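You operate a simulated robot arm through the tools that you are given. There is no shell and no other tool.

You are at the controls of a simulated robot arm. One attempt, no reset.

JOB
Unlock the turntable, turn it back to one, open the chuck and stand the tube in the blue drawer.
Fine: shut the drawer after it. Set down upright: yellow-banded tube. Where these are worked on the way, their far stop is far enough and under half their travel is too little: blue drawer.
Where things are to end (x, y in the base frame): yellow-banded tube within 60 mm of [1170, -80].
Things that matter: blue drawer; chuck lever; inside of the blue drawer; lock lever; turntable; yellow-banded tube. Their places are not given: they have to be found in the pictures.

The check looks at the end state, three seconds after you hand in, the way a careful person would. Anything else that was tipped, shoved, dropped, spilled or broken makes it a failure.

ROBOT AND FRAMES
A 7-joint arm with a fingered hand, fixed in place. Base frame: the origin is on the floor under the middle of its stand, x ahead of it, y to its left, z up. Units: mm, degrees, N and s.
It reaches about 1228 mm from its shoulder. Its first joint turns from -115.0 to 115.0 degrees. Payload 5 kg.
The TCP is the grasp point between the finger pads, 32 mm short of the fingertips. In the tool frame z runs along the fingers and y along their closing line. The gripper opens to 160 mm; its body begins 89 mm behind the TCP. The gripper is a hand of 4 fingers: y runs from the thumb to the fingers, the wrist lies at [0, 0, -267] in the tool frame.
Orientation is that of the tool frame in the base frame, as a unit quaternion [w, x, y, z]. With the fingers straight down and closing along the base's y, the tool's x points along the base's -x, its y along +y and its z along -z.

CONTROLS
- The arm moves only by the tool arm_command. Its argument "steps" is a list of rows, each a list of 2 entries, a list of its own where there are three numbers: the shift along the tool's x, y, z in mm, then the turn, a rotation vector about the tool's x, y, z in degrees. In form: [[[tx, ty, tz], [wx, wy, wz]], ...]. A call has 1 to 20 rows; each row is the pose to reach, as a shift and turn from the pose commanded when the call began, along the tool's axes at that moment. A row lasts 0.2 s, in which the tool goes at most 50 mm and 8.6 degrees; a call with a longer step from one row to the next is refused whole. A pose out of reach is approached as far as the arm can. The call stops where the force on the tool passes 40 N (or 10 N more than at its start, if that is more) or the arm is blocked; 0.2 s more then pass. In this call time passes only in rows, and 0.2 s behind the last. It gives the time, the measured TCP pose, the force on the tool (base axes), the opening and the grip force at its end, in the units of the frame above (readings bear some noise), with the torque about the TCP (base axes, N m) and any sound that the robot's microphone picked up, and new pictures: "pictures" is both (left out), scene, wrist or none.
- Cameras (640 x 400 px; columns grow to the right, rows downward): "scene" is fixed at [51.7, 498.5, 1605.6]; the picture's right is [-0.52, -0.85, 0.00], its down [-0.43, 0.26, -0.87] and it looks along [0.74, -0.45, -0.50] (base axes); focal length 313 px, centre (320, 200). "wrist" rides on the gripper at [80, -4, -114] in the tool frame; the picture's right is [0.05, 1.00, 0.00], its down [-0.82, 0.04, -0.58] and it looks along [-0.58, 0.03, 0.82] (tool axes); focal length 265 px, centre (320, 200).
- slide_trunk(by): slides the trunk up (or, below 0, down) by that many mm; the arm rides with it, the base frame stays. It gives what a move gives, with no picture.
- finger_targets(finger1, finger2, finger3, thumb_bend): sets how far each is bent, from 0 (flat) to 1 (curled in); at 0.3 the hand is open as for a grip, at 0.7 the pads meet at the TCP. One left out holds its place. A second passes; each finger stops where it meets its share of the squeeze, and holds until it gets a number again. It is the only way to open and close the hand. It gives what a move gives, with no picture; readings hold the bend of each and the force on the fingers (four entries, about 0 where the hand has none), thumb and palm.
- measure_at(camera, pixels): for up to 12 pixels [column, row] of the newest picture of that camera ("zoom" is the newest enlarged one), the place [x, y, z] in the base frame of the surface seen there, good to about 3 mm, but the place of the scene camera against the robot may be out by one fixed shift of up to 12 mm in any direction. The clock stands still meanwhile.
- inspect(camera, box): a new picture of the part [left, top, right, bottom] of that camera's present view, enlarged. The clock stands still meanwhile.
- sign_off(): hands the job in; it is judged then, once.

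Open the gripper and draw the arm clear of the work before you hand the job in, unless the task says otherwise.

The tools are called as name(argument=value, ...) on one line, values as JSON. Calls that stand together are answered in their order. arm_command: Moves the arm, as the interface text tells. Its arguments: {"type":"object","properties":{"steps":{"type":"array"},"pictures":{"type":"string","enum":["both","scene","wrist","none"]}},"required":["steps"]} The other tools are called the same way: slide_trunk (by) moves the trunk up or down; finger_targets (finger1, finger2, finger3, thumb_bend) moves the fingers one by one; measure_at (camera, pixels) gives the place of the surface under pixels of a picture; inspect (camera, box) takes an enlarged picture of a part of a camera's view; sign_off () hands the job in.

At the start:

```text
time_s: 0.0
ee_pos: [629.4, -48.4, 1252.0]
orientation: [0.001, 0.0, 1.0, 0.0]
contact_force: [-0.6, 0.0, 0.3]
ft_torque: [0.01, -0.03, 0.03]
grip_width: 159.6
grip_force: 0.0
shape: jaw
bend: [0.3, 0.3, 0.3, 0.3]
finger forces: [0.0, 0.0, 0.0, 0.0, 0.0, 0.0]
trunk travel left (down, up): [-700.0, 290.0]
```

scene: 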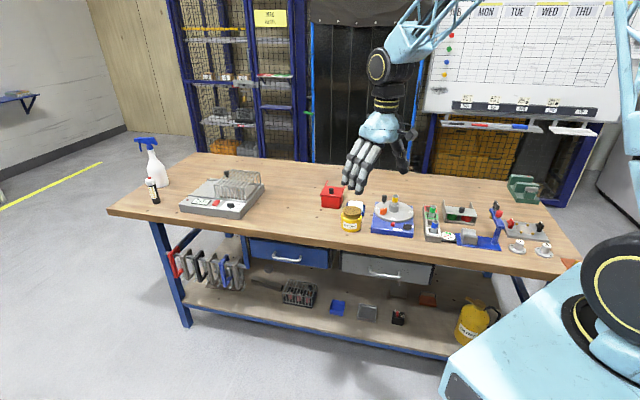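
wrist: 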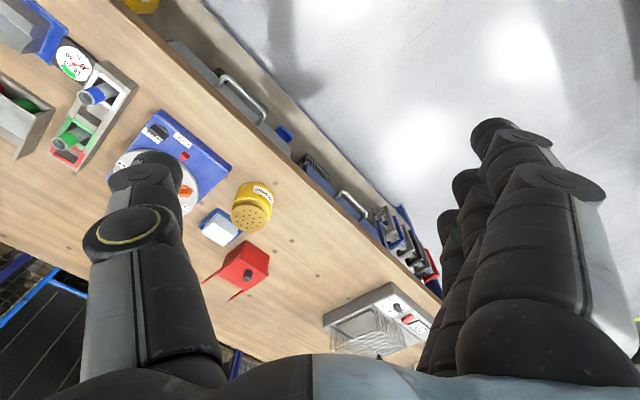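

The scene picture shows a turntable on a blue base near (393,215), the blue drawer near (285,255), and small fixtures to the right. I enlarge these areas to identify parts.

inspect(camera="scene", box=[330, 170, 460, 250])

inspect(camera="scene", box=[230, 220, 450, 300])

inspect(camera="scene", box=[410, 170, 570, 270])

inspect(camera="wrist", box=[20, 80, 280, 250])

```text
4.92 times, centred on (395, 210) of scene
```

zoom: 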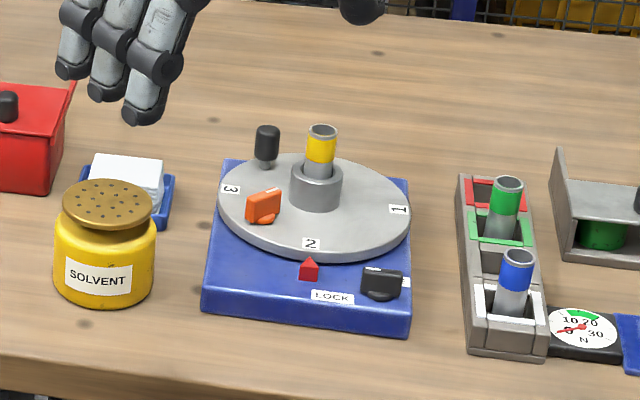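

```text
2.91 times, centred on (340, 260) of scene
```

zoom: 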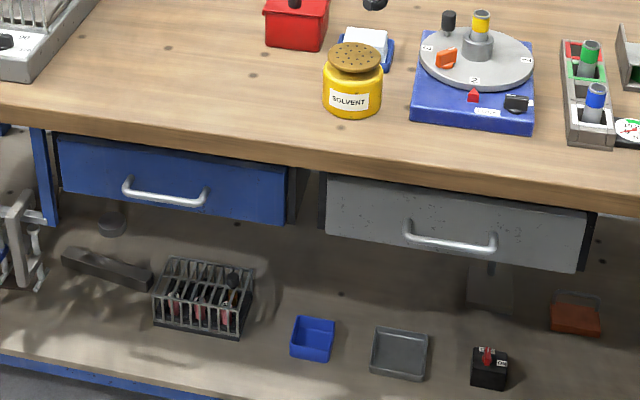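

```text
4.00 times, centred on (490, 220) of scene
```

zoom: 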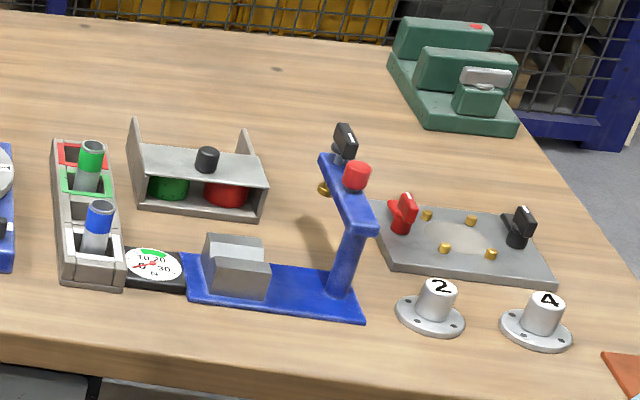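

```text
2.35 times, centred on (150, 165) of wrist
```

zoom: 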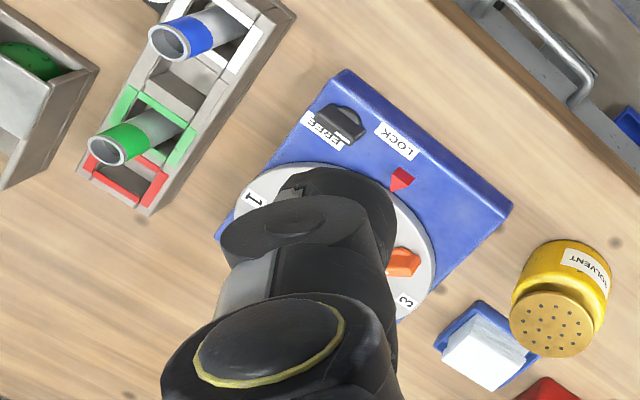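

The turntable now reads 2 at the red pointer, mark 1 is on its right; the lock lever is the black handle near LOCK/FREE labels. I measure points in an enlarged view of it.

inspect(camera="scene", box=[365, 185, 421, 240])

```text
7.27 times, centred on (393, 212) of scene
```

zoom: 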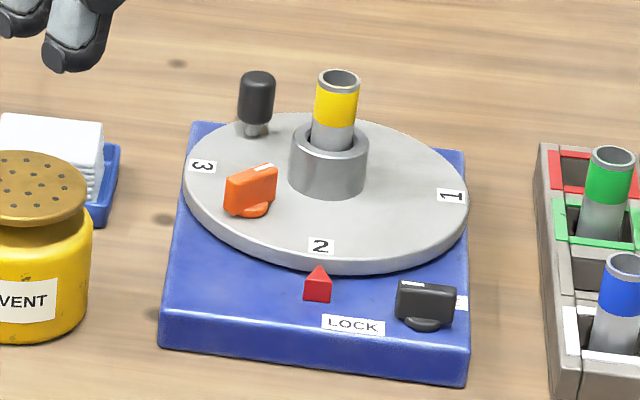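

I measure the key points in this zoom: knob top, chuck lever, tube top, marks, lock lever, base corners.

measure_at(camera="zoom", pixels=[[256, 78], [252, 132], [250, 180], [268, 168], [236, 178], [338, 95], [320, 246], [450, 196], [202, 167], [318, 270], [425, 292], [352, 325]])

measure_at(camera="zoom", pixels=[[412, 284], [445, 288], [462, 303], [422, 310], [426, 325], [340, 72], [335, 140], [328, 190], [165, 318], [465, 355], [400, 160], [260, 230]])

```text
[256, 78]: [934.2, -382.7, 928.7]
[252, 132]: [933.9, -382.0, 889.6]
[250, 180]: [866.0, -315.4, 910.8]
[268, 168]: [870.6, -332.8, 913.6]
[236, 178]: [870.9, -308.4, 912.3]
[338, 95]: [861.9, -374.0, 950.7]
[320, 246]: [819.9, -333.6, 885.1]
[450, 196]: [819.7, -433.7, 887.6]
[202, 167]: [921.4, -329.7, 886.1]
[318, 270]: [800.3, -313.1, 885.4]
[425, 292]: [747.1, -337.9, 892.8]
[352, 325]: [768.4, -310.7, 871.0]
```

```text
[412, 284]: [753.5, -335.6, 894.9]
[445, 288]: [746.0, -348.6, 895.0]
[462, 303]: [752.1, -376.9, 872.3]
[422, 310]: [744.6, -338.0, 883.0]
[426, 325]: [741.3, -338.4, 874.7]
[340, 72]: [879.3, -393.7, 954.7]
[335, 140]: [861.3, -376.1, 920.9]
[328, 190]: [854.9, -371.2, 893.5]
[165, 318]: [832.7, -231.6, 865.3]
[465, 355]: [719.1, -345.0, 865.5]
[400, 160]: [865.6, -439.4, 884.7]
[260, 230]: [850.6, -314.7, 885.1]
```

The table's centre is near (870,-383) with the tube on its axis; marks are 90° apart. Now I measure the blue drawer front, handle and bench edge.

inspect(camera="scene", box=[235, 220, 345, 290])

```text
5.71 times, centred on (290, 255) of scene
```

zoom: 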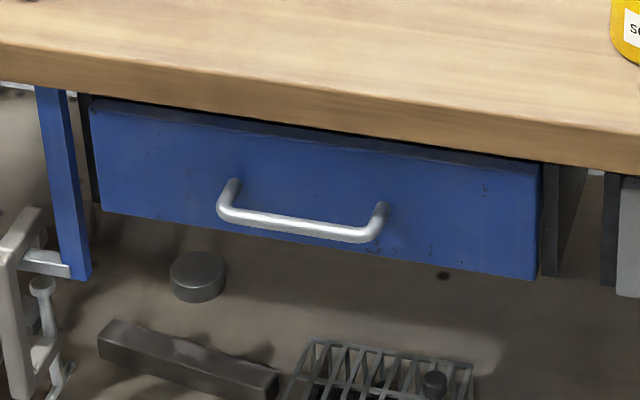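

The zoom shows the blue drawer front from (90,105) to (540,275), with its handle from (220,205) to (385,235). I measure points on these.

measure_at(camera="zoom", pixels=[[95, 125], [105, 205], [535, 180], [530, 270], [225, 208], [300, 228], [375, 232], [233, 183], [383, 208], [300, 180], [60, 60], [560, 140]])

measure_at(camera="scene", pixels=[[200, 230], [400, 248], [550, 265], [300, 200], [330, 195], [350, 222], [225, 195], [385, 268], [150, 190], [110, 208], [190, 155], [490, 185]])

```text
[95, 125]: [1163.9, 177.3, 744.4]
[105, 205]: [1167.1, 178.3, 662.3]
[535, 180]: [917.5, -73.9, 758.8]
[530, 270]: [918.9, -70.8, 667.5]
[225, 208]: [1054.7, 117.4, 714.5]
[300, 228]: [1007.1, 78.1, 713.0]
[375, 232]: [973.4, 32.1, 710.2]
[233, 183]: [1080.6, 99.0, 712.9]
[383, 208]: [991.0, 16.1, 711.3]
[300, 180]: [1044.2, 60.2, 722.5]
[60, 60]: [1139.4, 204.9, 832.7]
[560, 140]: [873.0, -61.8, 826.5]
```

```text
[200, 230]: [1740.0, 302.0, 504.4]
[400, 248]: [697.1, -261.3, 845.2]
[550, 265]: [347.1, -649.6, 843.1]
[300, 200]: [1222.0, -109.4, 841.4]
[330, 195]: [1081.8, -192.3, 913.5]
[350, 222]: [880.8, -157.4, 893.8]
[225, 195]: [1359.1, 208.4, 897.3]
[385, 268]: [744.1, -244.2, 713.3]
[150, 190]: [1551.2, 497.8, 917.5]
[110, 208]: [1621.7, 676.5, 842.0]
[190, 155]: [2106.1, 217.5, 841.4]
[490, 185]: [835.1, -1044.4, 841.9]
```

The bench front runs at 45° (drawer front centre about (1041,52,710), pull direction (-0.71,0.71)). I move the hand sideways to y≈-383 so that the wrist camera looks at the turntable between the fingers.

arm_command(steps=[[[0, -42, 0], [0, 0, 0]], [[0, -84, 0], [0, 0, 0]], [[0, -126, 0], [0, 0, 0]], [[0, -168, 0], [0, 0, 0]], [[0, -210, 0], [0, 0, 0]], [[0, -252, 0], [0, 0, 0]], [[0, -294, 10], [0, 0, 0]], [[0, -335, 30], [0, 0, 0]], [[0, -335, 52], [0, 0, 0]]], pictures="both")

```text
time_s: 2.0
ee_pos: [632.0, -382.7, 1200.3]
orientation: [0.0, -0.001, 1.0, 0.001]
contact_force: [0.3, 1.6, 0.7]
ft_torque: [-0.01, 0.0, 0.0]
grip_width: 160.1
grip_force: 0.1
shape: jaw
bend: [0.3, 0.3, 0.3, 0.3]
finger forces: [0.1, 0.1, 0.0, 0.0, 0.0, 0.0]
trunk travel left (down, up): [-700.0, 290.0]
```

scene: 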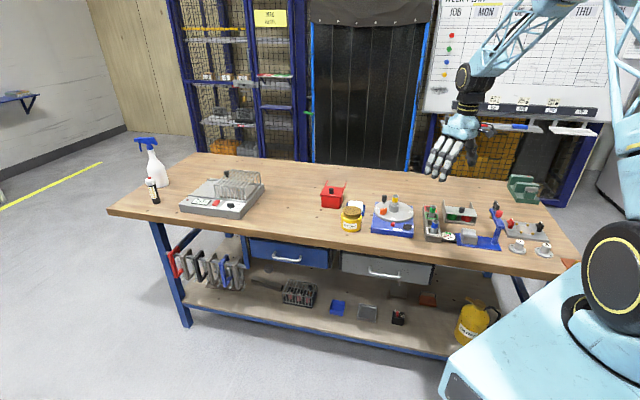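
wrist: 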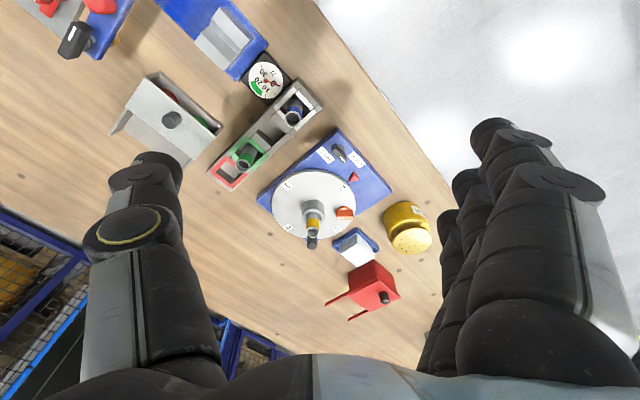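

The wrist picture now shows the turntable clear of the fingers around (325,195). I enlarge it.

inspect(camera="wrist", box=[250, 120, 400, 260])

```text
2.86 times, centred on (325, 190) of wrist
```

zoom: 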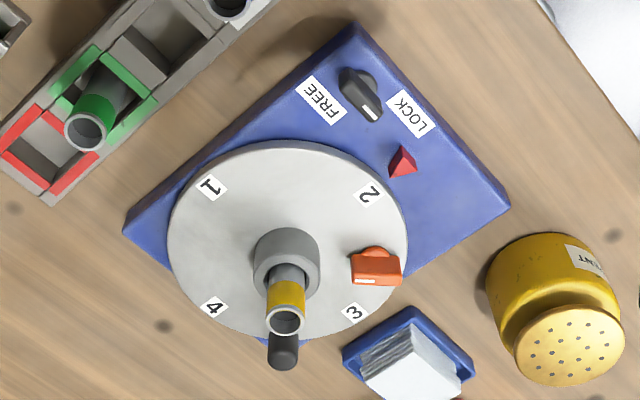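

The zoom shows a lock lever bar with white mark at (370,112), FREE at (322,100), LOCK at (410,112), and the orange chuck lever with white mark at (366,283). I measure these with the wrist camera.

measure_at(camera="zoom", pixels=[[346, 74], [352, 88], [361, 100], [371, 113], [378, 100], [373, 84], [322, 100], [410, 112], [402, 162], [366, 282], [358, 260], [376, 262]])

measure_at(camera="zoom", pixels=[[212, 187], [368, 195], [353, 312], [214, 306], [284, 362], [286, 320], [286, 308], [285, 335], [285, 240], [372, 253], [395, 268], [357, 268]])

```text
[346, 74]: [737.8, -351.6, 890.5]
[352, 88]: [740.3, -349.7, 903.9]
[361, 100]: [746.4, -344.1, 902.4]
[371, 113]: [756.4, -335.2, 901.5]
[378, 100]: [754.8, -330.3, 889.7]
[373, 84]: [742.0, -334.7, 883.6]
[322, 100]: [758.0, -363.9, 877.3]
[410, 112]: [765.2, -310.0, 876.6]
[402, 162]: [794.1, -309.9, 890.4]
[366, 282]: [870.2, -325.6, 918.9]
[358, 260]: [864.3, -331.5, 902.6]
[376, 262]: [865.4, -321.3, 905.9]
```

```text
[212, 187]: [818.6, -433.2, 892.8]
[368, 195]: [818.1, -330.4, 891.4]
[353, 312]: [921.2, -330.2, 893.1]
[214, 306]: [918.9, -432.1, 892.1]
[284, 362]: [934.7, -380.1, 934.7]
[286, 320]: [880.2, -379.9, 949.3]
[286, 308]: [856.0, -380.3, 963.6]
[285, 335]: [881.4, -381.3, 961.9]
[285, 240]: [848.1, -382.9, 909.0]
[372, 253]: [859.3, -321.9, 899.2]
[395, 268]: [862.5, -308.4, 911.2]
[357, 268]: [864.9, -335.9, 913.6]
```

Wrist and scene measurements differ by about (-1,+1,+6.5) mm, so I'll trust the wrist values. The lock lever's mark points at 42° (LOCK) and FREE lies at about -45°, so it needs a 90° clockwise turn. I first close the hand in free air to learn its geometry.

finger_targets(finger1=0.65, finger2=0.65, finger3=0.65, thumb_bend=0.65)

inspect(camera="wrist", box=[0, 0, 640, 400])

inspect(camera="scene", box=[400, 80, 520, 200])

```text
time_s: 3.0
ee_pos: [630.4, -381.8, 1199.8]
orientation: [0.0, 0.0, 1.0, 0.0]
contact_force: [0.9, 0.3, 0.6]
ft_torque: [-0.01, 0.0, -0.02]
grip_width: 37.4
grip_force: 0.2
shape: fingers
bend: [0.65, 0.65, 0.65, 0.65]
finger forces: [0.0, 0.0, 0.0, 0.1, 0.0, 0.1]
trunk travel left (down, up): [-700.0, 290.0]
```

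```text
1.00 times, centred on (320, 200) of wrist (not enlarged: the box is as wide or as high as the picture)
```

zoom: 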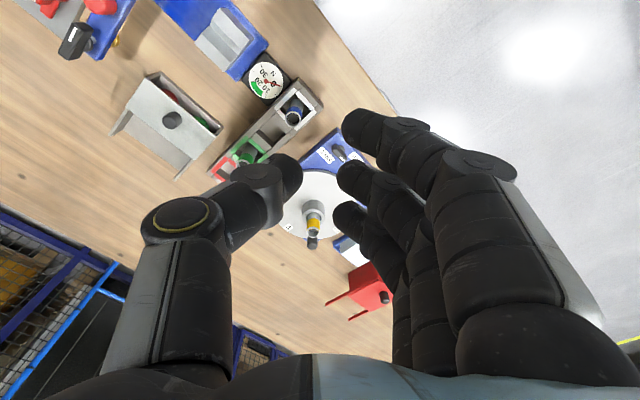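

```text
3.33 times, centred on (460, 140) of scene
```

zoom: 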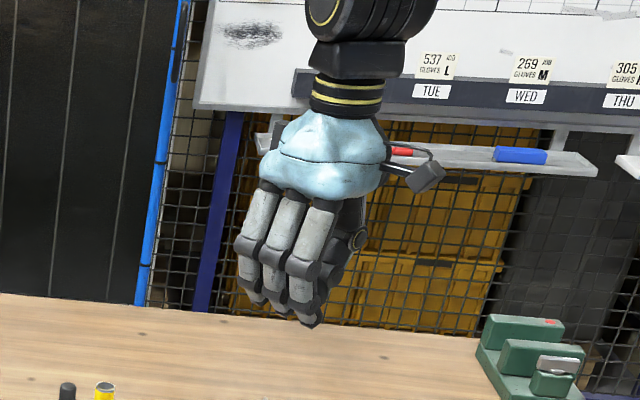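

With bend 0.65 the fingertips are visible near (285,178) for the thumb and (350,130),(355,180),(350,215) for the fingers. I measure them to learn tip positions relative to the TCP.

measure_at(camera="wrist", pixels=[[290, 165], [298, 178], [275, 190], [262, 175], [180, 212], [352, 120], [346, 130], [345, 180], [340, 212], [480, 165], [400, 125], [385, 180]])

```text
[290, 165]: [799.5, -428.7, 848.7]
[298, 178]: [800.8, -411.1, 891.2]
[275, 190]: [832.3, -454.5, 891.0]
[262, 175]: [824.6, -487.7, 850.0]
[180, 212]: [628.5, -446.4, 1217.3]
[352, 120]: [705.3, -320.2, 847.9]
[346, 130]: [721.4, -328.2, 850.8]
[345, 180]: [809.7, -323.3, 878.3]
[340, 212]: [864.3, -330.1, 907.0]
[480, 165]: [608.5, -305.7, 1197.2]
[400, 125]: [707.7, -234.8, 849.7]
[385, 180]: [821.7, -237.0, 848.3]
```

Those came from the older picture. I take a fresh wrist zoom so measurement uses the current finger posture.

inspect(camera="wrist", box=[130, 80, 530, 330])

```text
1.60 times, centred on (330, 205) of wrist
```

zoom: 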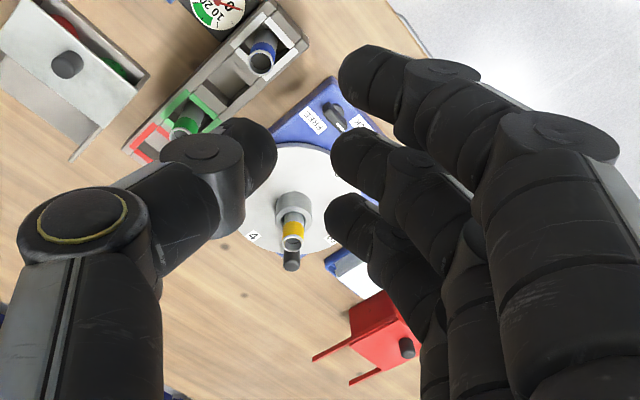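

The zoom shows thumb tip near (265,150) and the three fingertips near (355,65), (345,150), (340,210). I measure those.

measure_at(camera="zoom", pixels=[[262, 130], [268, 160], [250, 185], [200, 150], [70, 220], [355, 60], [350, 90], [342, 150], [340, 205], [555, 130], [440, 70], [400, 150]])

```text
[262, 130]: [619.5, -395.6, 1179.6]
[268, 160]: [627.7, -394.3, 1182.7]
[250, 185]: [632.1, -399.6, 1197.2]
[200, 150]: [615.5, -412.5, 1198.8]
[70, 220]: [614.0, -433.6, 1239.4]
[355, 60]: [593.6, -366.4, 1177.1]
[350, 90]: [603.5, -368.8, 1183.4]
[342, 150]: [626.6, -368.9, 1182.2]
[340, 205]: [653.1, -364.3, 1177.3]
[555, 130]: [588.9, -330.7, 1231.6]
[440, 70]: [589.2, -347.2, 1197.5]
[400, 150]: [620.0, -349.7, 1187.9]
```

Finger tips sit about 32 mm below the TCP, fingers spaced 27 mm along tool x with the thumb opposing the middle one. I curl fingers 1 and 3 to see whether they get out of the way for a narrow two-digit pinch.

finger_targets(finger1=1.0, finger2=0.6, finger3=1.0, thumb_bend=0.6)

inspect(camera="scene", box=[400, 80, 520, 200])

inspect(camera="wrist", box=[130, 80, 530, 330])

```text
time_s: 4.0
ee_pos: [629.2, -381.3, 1200.7]
orientation: [0.0, 0.0, 1.0, 0.0]
contact_force: [-1.1, -0.4, 0.4]
ft_torque: [-0.02, -0.01, 0.0]
grip_width: 55.0
grip_force: 0.1
shape: fingers
bend: [1.0, 0.6, 1.0, 0.6]
finger forces: [0.0, 0.0, 0.1, 0.0, 0.0, 0.0]
trunk travel left (down, up): [-700.0, 290.0]
```

```text
3.33 times, centred on (460, 140) of scene
```

zoom: 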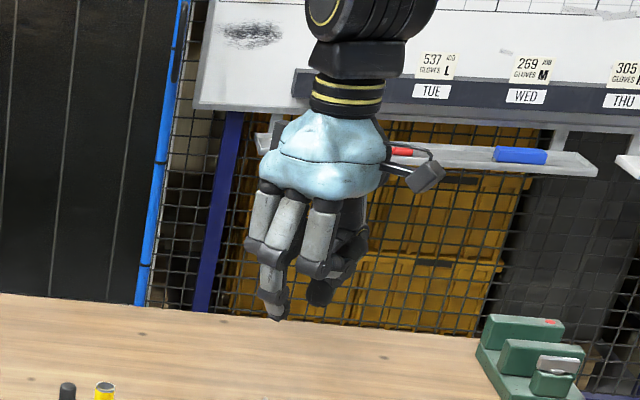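

```text
1.60 times, centred on (330, 205) of wrist
```

zoom: 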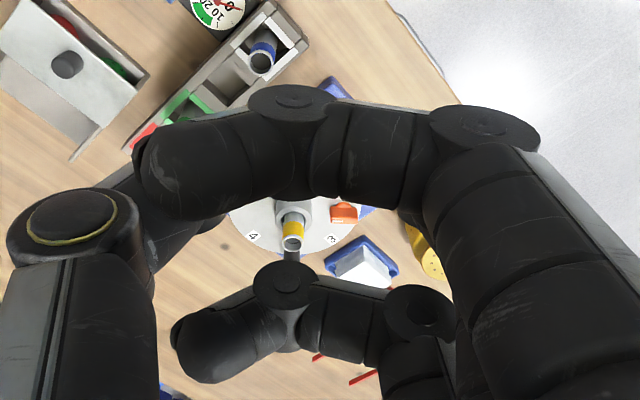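

Fingers 1 and 3 curl up clear of finger 2. I measure how low the curled ones reach.

measure_at(camera="zoom", pixels=[[295, 95], [380, 140], [485, 125], [240, 160], [175, 180], [285, 280], [230, 345], [430, 310], [290, 150], [75, 230], [150, 215], [200, 215]])

```text
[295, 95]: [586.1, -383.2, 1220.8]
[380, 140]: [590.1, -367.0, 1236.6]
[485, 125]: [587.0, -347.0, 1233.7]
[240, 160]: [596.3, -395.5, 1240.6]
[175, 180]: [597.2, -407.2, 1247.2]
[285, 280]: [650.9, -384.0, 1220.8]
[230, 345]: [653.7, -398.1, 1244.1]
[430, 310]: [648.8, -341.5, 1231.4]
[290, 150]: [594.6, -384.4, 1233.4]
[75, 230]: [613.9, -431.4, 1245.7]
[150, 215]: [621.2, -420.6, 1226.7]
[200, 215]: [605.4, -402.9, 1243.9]
```

Curled fingers stay above TCP level, so a two-digit pinch is clean. I move above the lock lever at about (747,-343), z 1000, yawing the tool 45° so the pinch line is across the bar.

arm_command(steps=[[[-17, 5, 28], [0, 0, -6.43]], [[-34, 11, 57], [0, 0, -12.86]], [[-51, 16, 86], [0, 0, -19.3]], [[-67, 22, 114], [0, 0, -25.7]], [[-84, 27, 143], [0, 0, -32.1]], [[-101, 33, 171], [0, 0, -38.6]], [[-118, 38, 200], [0, 0, -45]]], pictures="both")

inspect(camera="wrist", box=[220, 80, 420, 230])

```text
time_s: 5.6
ee_pos: [747.2, -343.7, 1000.1]
orientation: [0.001, -0.383, 0.924, -0.001]
contact_force: [-0.4, -0.4, 0.8]
ft_torque: [0.02, 0.0, 0.04]
grip_width: 55.1
grip_force: 0.1
shape: fingers
bend: [1.0, 0.6, 1.0, 0.6]
finger forces: [0.1, 0.1, 0.0, 0.0, 0.0, 0.0]
trunk travel left (down, up): [-700.0, 290.0]
```

scene: 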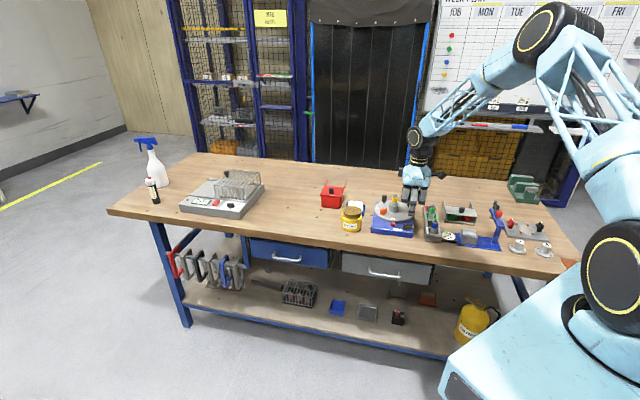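
wrist: 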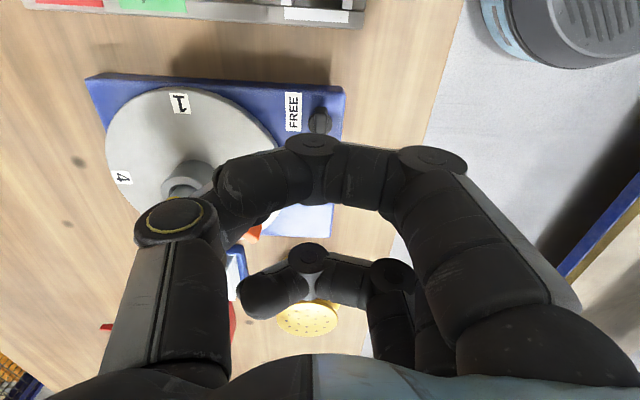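

```text
2.67 times, centred on (320, 155) of wrist
```

zoom: 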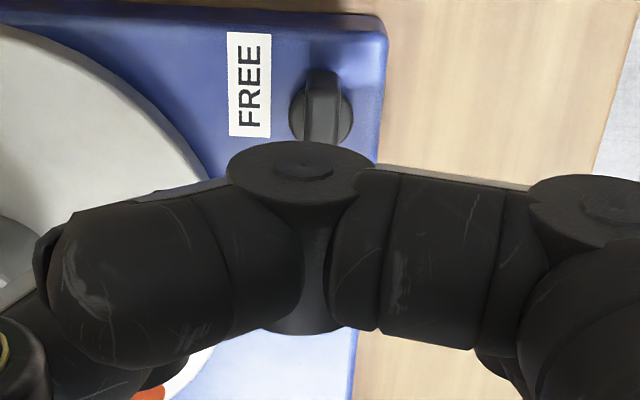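

The bar appears aligned with the picture's vertical (tool x) at zoom (322,105), partly behind the curled finger. I measure lever points and open the curled fingers for a clear view.

measure_at(camera="zoom", pixels=[[322, 75], [322, 100], [322, 130], [345, 110], [298, 110], [250, 85], [306, 100], [338, 100], [380, 60]])

finger_targets(finger1=0.3, finger2=0.5, finger3=0.3, thumb_bend=0.5)

inspect(camera="wrist", box=[220, 80, 420, 230])

```text
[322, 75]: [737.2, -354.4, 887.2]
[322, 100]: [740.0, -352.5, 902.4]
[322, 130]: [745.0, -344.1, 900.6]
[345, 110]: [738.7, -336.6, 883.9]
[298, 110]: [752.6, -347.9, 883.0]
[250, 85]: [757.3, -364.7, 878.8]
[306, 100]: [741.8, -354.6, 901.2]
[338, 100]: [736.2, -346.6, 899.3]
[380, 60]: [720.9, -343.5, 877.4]
```

```text
time_s: 6.6
ee_pos: [746.1, -342.9, 1001.1]
orientation: [0.0, -0.382, 0.924, 0.0]
contact_force: [0.8, -0.3, -0.6]
ft_torque: [-0.04, 0.0, 0.0]
grip_width: 129.9
grip_force: 0.1
shape: fingers
bend: [0.3, 0.5, 0.3, 0.5]
finger forces: [0.0, 0.1, 0.1, 0.1, 0.0, 0.0]
trunk travel left (down, up): [-700.0, 290.0]
```

```text
2.67 times, centred on (320, 155) of wrist
```

zoom: 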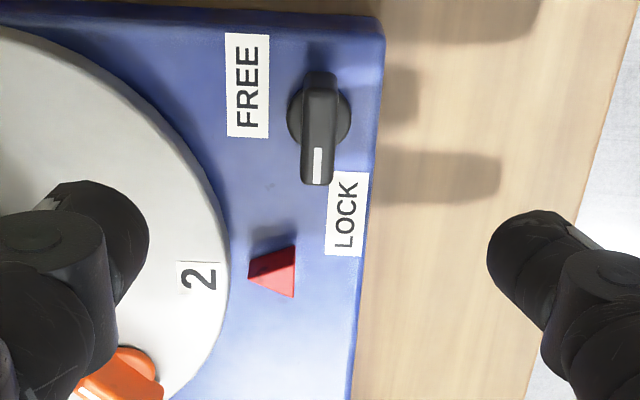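

Now the lever is fully visible: bar from zoom (320,75) to (318,183), round base around (319,113). I measure its ends, base edges and nearby items.

measure_at(camera="zoom", pixels=[[320, 92], [319, 120], [317, 150], [318, 180], [306, 130], [335, 130], [294, 112], [345, 115], [318, 168], [250, 85], [345, 215], [215, 215]])

```text
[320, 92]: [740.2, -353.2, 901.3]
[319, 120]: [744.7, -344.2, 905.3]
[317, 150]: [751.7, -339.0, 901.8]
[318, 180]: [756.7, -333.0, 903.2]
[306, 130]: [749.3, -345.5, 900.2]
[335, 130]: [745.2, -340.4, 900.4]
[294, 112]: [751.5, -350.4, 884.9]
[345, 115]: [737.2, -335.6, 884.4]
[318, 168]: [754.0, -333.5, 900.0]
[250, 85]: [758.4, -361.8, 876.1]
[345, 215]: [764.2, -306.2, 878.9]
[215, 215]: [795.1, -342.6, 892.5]
```

The bar's centre is near (747,-343) with top at z≈902, base plate at 877. I curl fingers 1 and 3, set the pinch gap, and then descend.

finger_targets(finger1=1.0, finger2=0.58, finger3=1.0, thumb_bend=0.58)

arm_command(steps=[[[0, 0, 30], [0, 0, 0]], [[0, 0, 55], [0, 0, 0]], [[0, 0, 70], [0, 0, 0]], [[0, 0, 78], [0, 0, 0]], [[0, 0, 83], [0, 0, 0]]], pictures="both")

inspect(camera="scene", box=[365, 170, 445, 240])

```text
time_s: 7.6
ee_pos: [746.4, -343.8, 1000.6]
orientation: [0.0, -0.383, 0.924, 0.0]
contact_force: [0.1, -1.0, 0.1]
ft_torque: [0.0, 0.0, 0.0]
grip_width: 57.3
grip_force: 0.0
shape: fingers
bend: [1.0, 0.57, 1.0, 0.57]
finger forces: [0.0, 0.0, 0.1, 0.0, 0.0, 0.1]
trunk travel left (down, up): [-700.0, 290.0]
```

```text
time_s: 8.8
ee_pos: [746.5, -344.1, 918.3]
orientation: [-0.001, -0.383, 0.924, -0.001]
contact_force: [0.9, -0.8, 2.9]
ft_torque: [-0.13, -0.16, -0.02]
grip_width: 57.5
grip_force: 1.9
shape: fingers
bend: [1.0, 0.57, 1.0, 0.57]
finger forces: [0.0, 0.0, 0.0, 0.0, 4.1, 0.1]
trunk travel left (down, up): [-700.0, 290.0]
```

scene: 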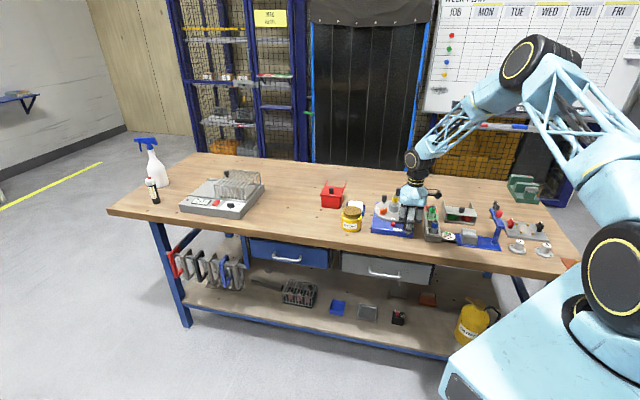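
wrist: 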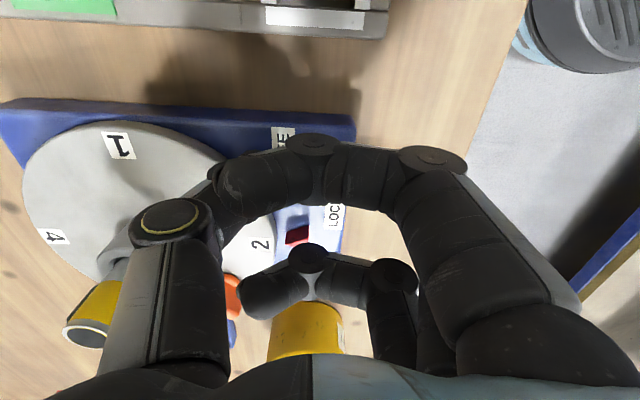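

```text
5.71 times, centred on (405, 205) of scene
```

zoom: 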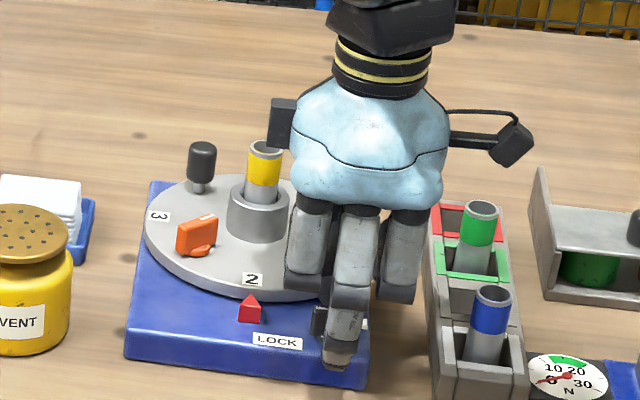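

The thumb reports 4.1 N with 2.9 N upward on the tool, probably brushing the disc rim; closing moves it away from there. I raise 2 mm and then close finger 2 and thumb on the bar.

arm_command(steps=[[[0, 0, -2], [0, 0, 0]]], pictures="none")

finger_targets(finger2=0.64, thumb_bend=0.64)

finger_targets(finger2=0.72, thumb_bend=0.72)

inspect(camera="wrist", box=[200, 80, 440, 260])

inspect(camera="scene", box=[365, 170, 445, 240])

```text
time_s: 9.2
ee_pos: [747.2, -344.0, 918.8]
orientation: [0.0, -0.382, 0.924, 0.001]
contact_force: [-0.4, 0.4, 0.1]
ft_torque: [-0.01, 0.0, 0.0]
grip_width: 57.2
grip_force: 0.1
shape: fingers
bend: [1.0, 0.57, 1.0, 0.57]
finger forces: [0.0, 0.0, 0.0, 0.1, 0.0, 0.0]
trunk travel left (down, up): [-700.0, 290.0]
```

```text
time_s: 10.2
ee_pos: [747.0, -343.7, 919.4]
orientation: [0.0, -0.383, 0.924, 0.0]
contact_force: [0.5, -0.9, -0.5]
ft_torque: [0.01, -0.01, -0.01]
grip_width: 53.2
grip_force: 0.0
shape: fingers
bend: [1.0, 0.64, 1.0, 0.64]
finger forces: [0.0, 0.0, 0.0, 0.1, 0.1, 0.0]
trunk travel left (down, up): [-700.0, 290.0]
```

```text
time_s: 11.2
ee_pos: [748.3, -343.3, 919.2]
orientation: [0.0, -0.383, 0.924, 0.0]
contact_force: [0.0, -0.6, -4.1]
ft_torque: [0.0, -0.04, -0.02]
grip_width: 50.5
grip_force: 5.1
shape: fingers
bend: [1.0, 0.7, 1.0, 0.69]
finger forces: [0.1, 4.8, 0.0, 0.0, 5.9, 0.1]
trunk travel left (down, up): [-700.0, 290.0]
```

```text
2.22 times, centred on (320, 170) of wrist
```

zoom: 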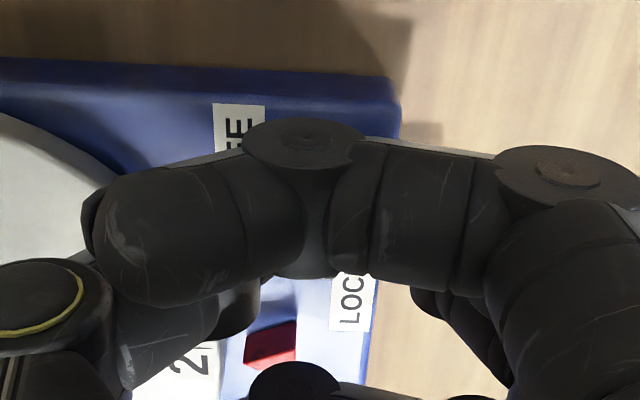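

```text
5.71 times, centred on (405, 205) of scene
```

zoom: 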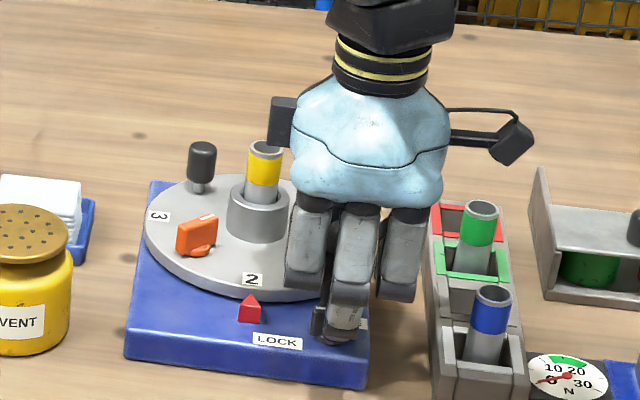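

The bar is pinched (finger 4.8 N, thumb 5.9 N). I start the clockwise twist (positive about tool z) in small steps and watch the torque.

arm_command(steps=[[[0, 0, 0], [0, 0, 6]], [[0, 0, 0], [0, 0, 12]], [[0, 0, 0], [0, 0, 18]], [[0, 0, 0], [0, 0, 24]], [[0, 0, 0], [0, 0, 30]]], pictures="both")

inspect(camera="scene", box=[365, 170, 445, 240])

```text
time_s: 12.4
ee_pos: [747.1, -344.2, 919.1]
orientation: [0.0, -0.13, 0.991, 0.001]
contact_force: [-3.4, 1.5, -4.9]
ft_torque: [0.01, 0.06, 0.02]
grip_width: 50.8
grip_force: 5.3
shape: fingers
bend: [1.0, 0.7, 1.0, 0.69]
finger forces: [0.0, 5.9, 0.1, 0.1, 3.6, 0.0]
trunk travel left (down, up): [-700.0, 290.0]
```

scene: 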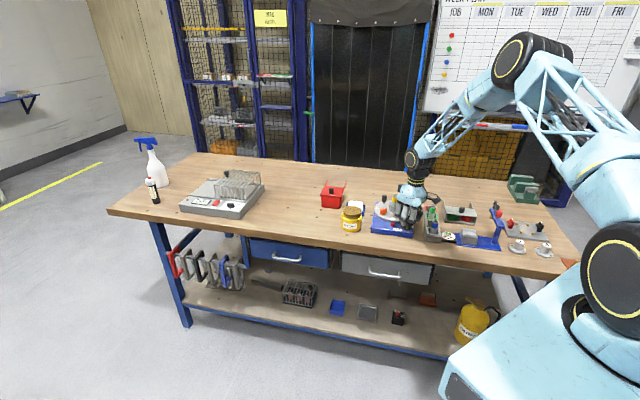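
wrist: 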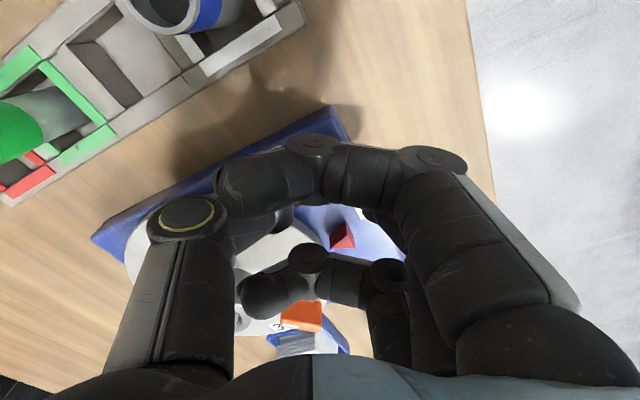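

```text
5.71 times, centred on (405, 205) of scene
```

zoom: 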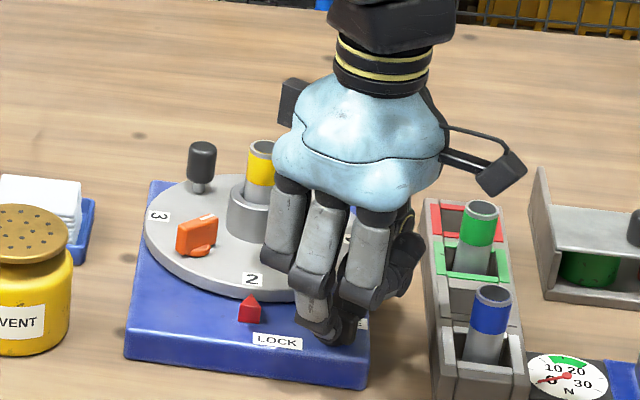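

Forces are small and the pinch holds. Before the remaining 60° I check how far the tube rack on the right is from the sweep.

measure_at(camera="zoom", pixels=[[435, 340], [430, 210], [492, 292], [480, 210], [460, 370], [445, 345], [500, 165]])

```text
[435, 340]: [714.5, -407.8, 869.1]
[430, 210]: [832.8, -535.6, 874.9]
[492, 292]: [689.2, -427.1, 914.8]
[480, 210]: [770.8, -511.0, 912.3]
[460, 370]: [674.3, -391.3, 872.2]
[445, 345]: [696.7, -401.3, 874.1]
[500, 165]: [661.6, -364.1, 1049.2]
```

The rack's top is about z 880 and the blue tube at (685,-435) stays ~45 mm from the thumb's sweep. I continue the twist by 60° more.

arm_command(steps=[[[0, 0, 0], [0, 0, 7]], [[0, 0, 0], [0, 0, 14]], [[0, 0, 0], [0, 0, 21]], [[0, 0, 0], [0, 0, 28]], [[0, 0, 0], [0, 0, 35]], [[0, 0, 0], [0, 0, 42]], [[0, 0, 0], [0, 0, 49]], [[0, 0, 0], [0, 0, 55]], [[0, 0, 0], [0, 0, 60]]], pictures="both")

inspect(camera="scene", box=[365, 170, 445, 240])

```text
time_s: 14.4
ee_pos: [747.0, -344.1, 919.5]
orientation: [0.0, 0.384, 0.923, 0.0]
contact_force: [-6.5, 6.1, 1.5]
ft_torque: [0.12, 0.09, 0.02]
grip_width: 50.4
grip_force: 5.4
shape: fingers
bend: [1.0, 0.7, 1.0, 0.7]
finger forces: [0.0, 6.0, 0.0, 0.0, 5.6, 0.2]
trunk travel left (down, up): [-700.0, 290.0]
```

scene: 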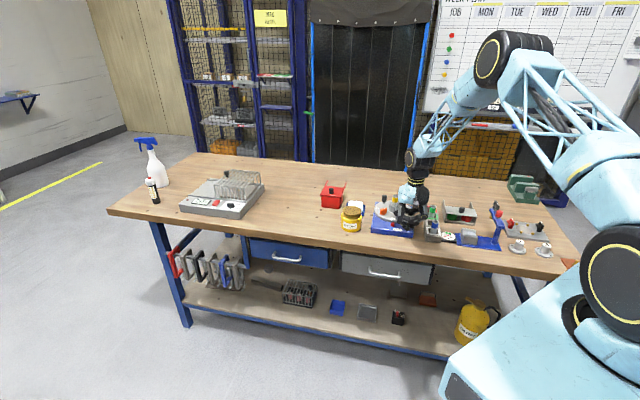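
wrist: 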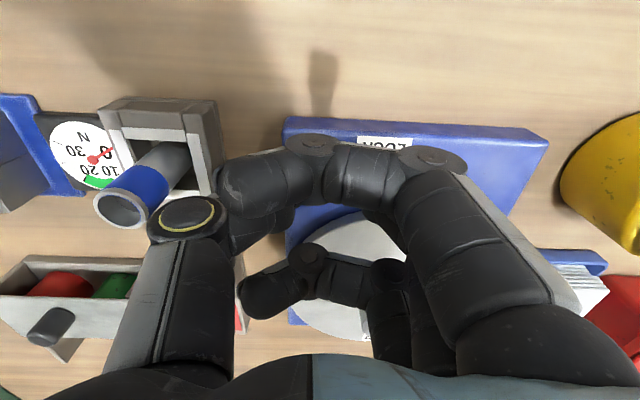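

```text
5.71 times, centred on (405, 205) of scene
```

zoom: 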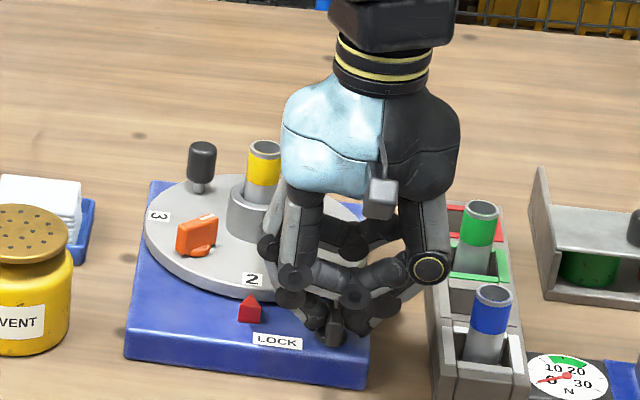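

The lever now looks turned (bar end-on at zoom (335,325)). I give a few more degrees to make sure it reaches its stop, then release.

arm_command(steps=[[[0, 0, 0], [0, 0, 4]], [[0, 0, 0], [0, 0, 8]]], pictures="none")

finger_targets(finger2=0.6, thumb_bend=0.6)

arm_command(steps=[[[0, 0, -15], [0, 0, 0]], [[0, 0, -40], [0, 0, 0]], [[0, 0, -80], [0, 0, 0]]], pictures="both")

inspect(camera="scene", box=[365, 170, 445, 240])

```text
time_s: 15.0
ee_pos: [748.4, -344.8, 918.5]
orientation: [-0.001, 0.447, 0.894, 0.0]
contact_force: [-4.9, 5.8, 0.3]
ft_torque: [0.12, 0.09, 0.06]
grip_width: 50.5
grip_force: 6.0
shape: fingers
bend: [1.0, 0.7, 1.0, 0.7]
finger forces: [0.0, 6.4, 0.0, 0.0, 6.3, 0.0]
trunk travel left (down, up): [-700.0, 290.0]
```

```text
time_s: 16.0
ee_pos: [747.5, -343.3, 919.5]
orientation: [0.0, 0.447, 0.895, 0.0]
contact_force: [-0.7, 0.4, -0.1]
ft_torque: [0.02, -0.03, 0.01]
grip_width: 55.2
grip_force: 0.0
shape: fingers
bend: [1.0, 0.6, 1.0, 0.6]
finger forces: [0.0, 0.0, 0.0, 0.0, 0.1, 0.0]
trunk travel left (down, up): [-700.0, 290.0]
```

```text
time_s: 16.8
ee_pos: [746.3, -343.8, 999.7]
orientation: [0.001, 0.446, 0.895, 0.0]
contact_force: [-0.6, 0.5, -0.4]
ft_torque: [-0.02, 0.01, 0.02]
grip_width: 55.2
grip_force: 0.1
shape: fingers
bend: [1.0, 0.6, 1.0, 0.6]
finger forces: [0.0, 0.1, 0.1, 0.0, 0.0, 0.1]
trunk travel left (down, up): [-700.0, 290.0]
```

scene: 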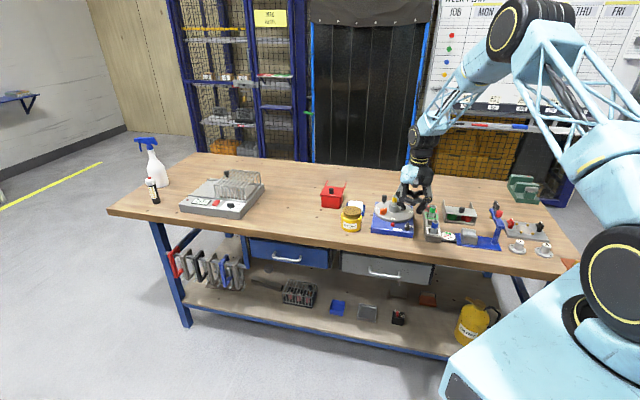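
wrist: 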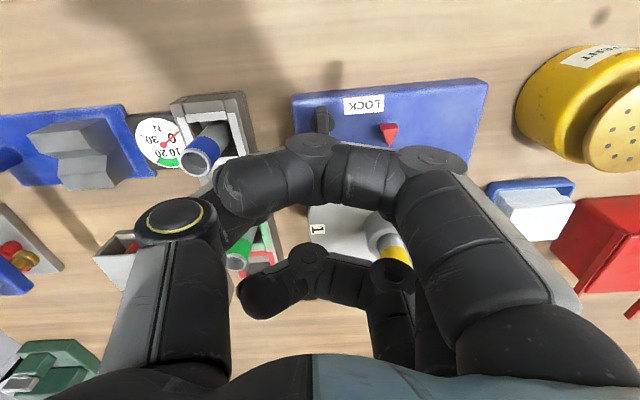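

```text
5.71 times, centred on (405, 205) of scene
```

zoom: 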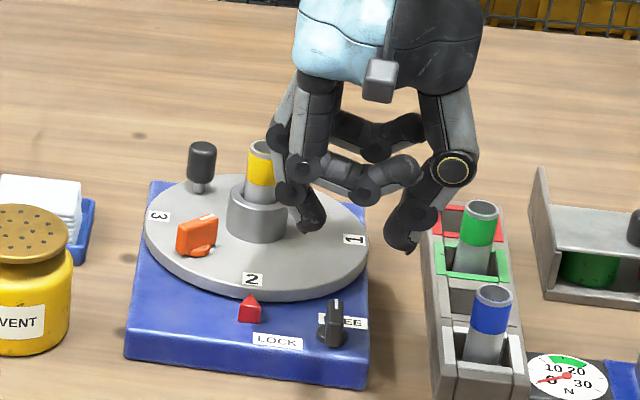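

The lever now points to FREE (zoom (332,325)), so it is unlocked. Next I rise above the tube and go over the black knob at about (938,-381), with tool x along the radius, to view and grip it.

arm_command(steps=[[[0, 0, -40], [0, 0, 0]], [[-20.7, 18.7, -40], [0, 0, -7.6]], [[-41.4, 37.4, -40], [0, 0, -15.2]], [[-62.1, 56.1, -40], [0, 0, -22.8]], [[-82.7, 74.9, -40], [0, 0, -30.3]], [[-103.4, 93.6, -40], [0, 0, -37.9]], [[-124.1, 112.3, -40], [0, 0, -45.5]], [[-144.8, 131, -40], [0, 0, -53.1]]], pictures="none")

finger_targets(finger1=0.3, finger2=0.5, finger3=0.3, thumb_bend=0.5)

inspect(camera="wrist", box=[200, 50, 440, 230])

inspect(camera="scene", box=[345, 150, 445, 240])

```text
time_s: 18.6
ee_pos: [941.3, -381.3, 1037.0]
orientation: [0.0, -0.002, 1.0, 0.0]
contact_force: [0.7, -0.5, 1.5]
ft_torque: [0.04, 0.04, 0.02]
grip_width: 55.3
grip_force: 0.0
shape: fingers
bend: [1.0, 0.6, 1.0, 0.6]
finger forces: [0.0, 0.0, 0.0, 0.1, 0.1, 0.0]
trunk travel left (down, up): [-700.0, 290.0]
```

```text
time_s: 19.6
ee_pos: [939.6, -382.2, 1039.8]
orientation: [0.0, -0.002, 1.0, 0.001]
contact_force: [-0.5, 0.3, -0.5]
ft_torque: [0.02, 0.0, 0.01]
grip_width: 130.2
grip_force: 0.0
shape: fingers
bend: [0.3, 0.5, 0.3, 0.5]
finger forces: [0.1, 0.0, 0.1, 0.0, 0.1, 0.1]
trunk travel left (down, up): [-700.0, 290.0]
```

```text
2.22 times, centred on (320, 140) of wrist
```

zoom: 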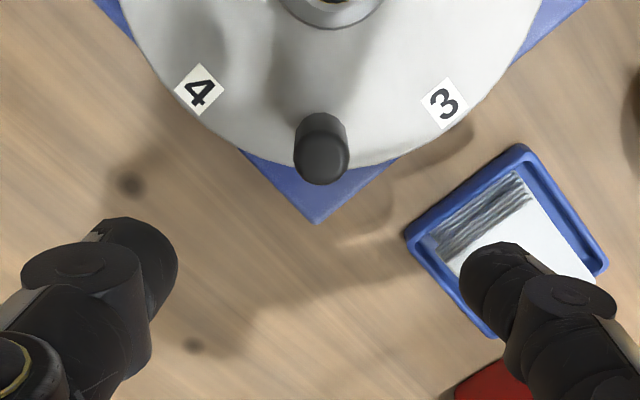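

```text
4.44 times, centred on (395, 195) of scene
```

zoom: 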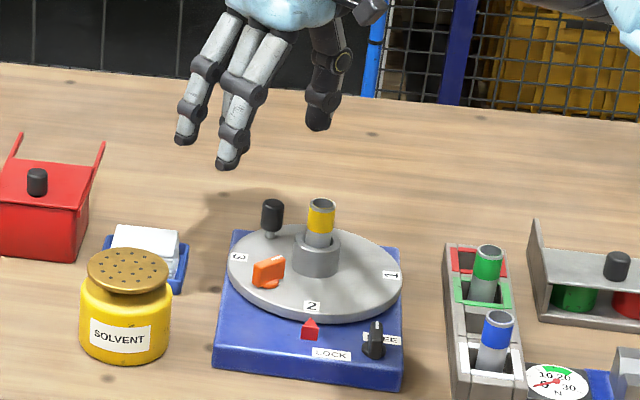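

The knob is at wrist-zoom (320,155), clear. I take the wrist zoom again to measure the knob's top.

inspect(camera="wrist", box=[260, 50, 380, 140])

measure_at(camera="zoom", pixels=[[320, 230], [318, 262], [290, 230], [350, 230], [320, 190], [320, 165], [320, 280], [200, 130], [440, 130], [310, 10], [345, 190], [296, 190]])

```text
4.44 times, centred on (320, 95) of wrist
```

zoom: 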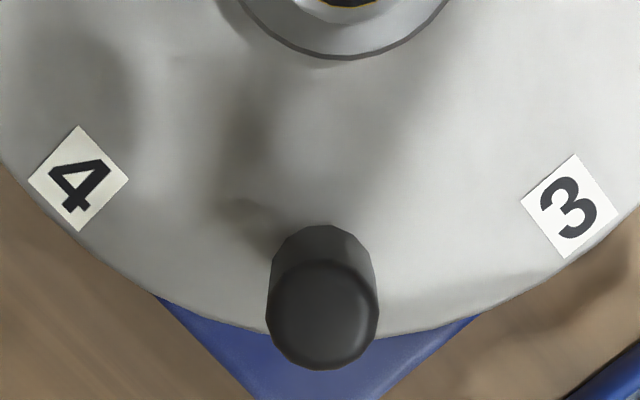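

```text
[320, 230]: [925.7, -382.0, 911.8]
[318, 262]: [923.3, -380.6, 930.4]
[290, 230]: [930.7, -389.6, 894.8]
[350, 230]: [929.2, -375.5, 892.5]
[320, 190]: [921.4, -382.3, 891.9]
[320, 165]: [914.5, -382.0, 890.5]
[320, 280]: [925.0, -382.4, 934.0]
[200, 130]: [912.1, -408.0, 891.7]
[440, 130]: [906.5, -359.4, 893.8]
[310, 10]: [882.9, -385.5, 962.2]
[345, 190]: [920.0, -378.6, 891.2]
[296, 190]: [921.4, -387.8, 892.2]
```

I measure the knob's top face around zoom (322,315).

measure_at(camera="zoom", pixels=[[322, 315], [322, 355], [275, 315], [370, 315], [322, 270], [60, 180], [570, 205], [345, 45], [345, 5]])

```text
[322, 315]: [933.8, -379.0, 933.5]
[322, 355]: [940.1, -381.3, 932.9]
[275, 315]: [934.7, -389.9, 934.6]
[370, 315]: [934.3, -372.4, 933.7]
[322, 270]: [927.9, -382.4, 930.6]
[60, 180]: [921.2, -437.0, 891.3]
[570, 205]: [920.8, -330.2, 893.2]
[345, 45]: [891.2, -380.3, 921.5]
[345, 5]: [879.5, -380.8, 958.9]
```

Knob centre is (934,-381), 18 mm wide, top z 934; the disc radius to it is 64.6 mm. I curl fingers 1 and 3 again, then lower to TCP z≈945 around the knob.

finger_targets(finger1=1.0, finger2=0.57, finger3=1.0, thumb_bend=0.57)

arm_command(steps=[[[4, 0, 35], [0, 0, 0]], [[4, 0, 65], [0, 0, 0]], [[4, 0, 83], [0, 0, 0]], [[4, 0, 95], [0, 0, 0]]], pictures="both")

inspect(camera="scene", box=[345, 150, 445, 240])

```text
time_s: 20.6
ee_pos: [938.8, -382.2, 1039.4]
orientation: [-0.001, -0.001, 1.0, 0.0]
contact_force: [-0.2, -0.5, -1.4]
ft_torque: [-0.02, 0.01, 0.0]
grip_width: 57.9
grip_force: 0.1
shape: fingers
bend: [1.0, 0.56, 1.0, 0.56]
finger forces: [0.1, 0.1, 0.1, 0.1, 0.1, 0.0]
trunk travel left (down, up): [-700.0, 290.0]
```

```text
time_s: 21.6
ee_pos: [936.4, -381.3, 944.3]
orientation: [0.001, -0.001, 1.0, 0.0]
contact_force: [-0.5, -0.1, 0.0]
ft_torque: [0.07, 0.01, -0.02]
grip_width: 58.0
grip_force: 0.1
shape: fingers
bend: [1.0, 0.56, 1.0, 0.56]
finger forces: [0.0, 0.0, 0.0, 0.1, 0.0, 0.0]
trunk travel left (down, up): [-700.0, 290.0]
```

scene: 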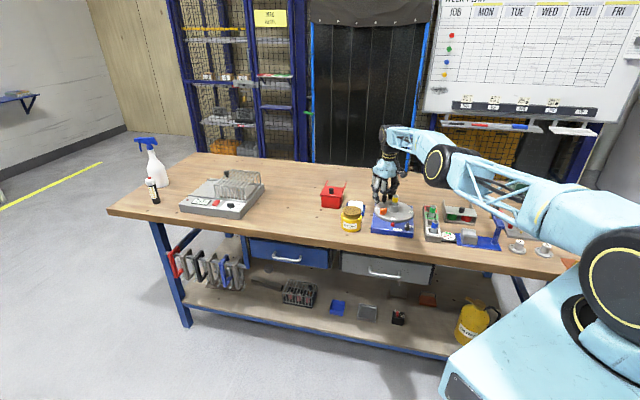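
wrist: 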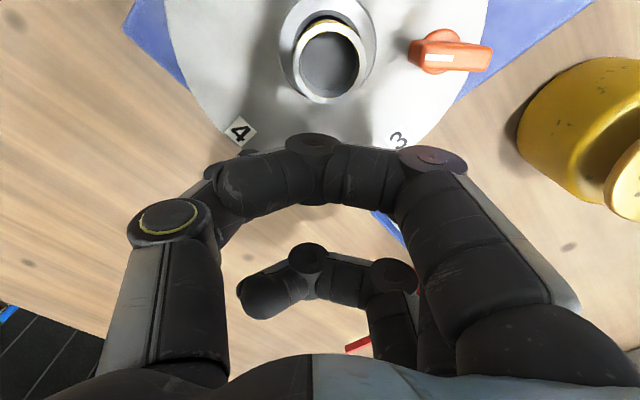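

```text
4.44 times, centred on (395, 195) of scene
```

zoom: 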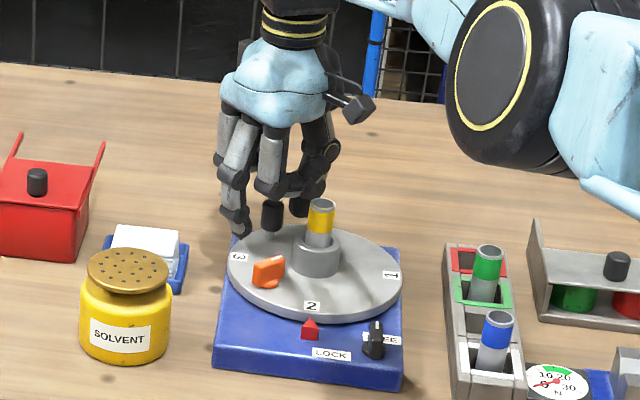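

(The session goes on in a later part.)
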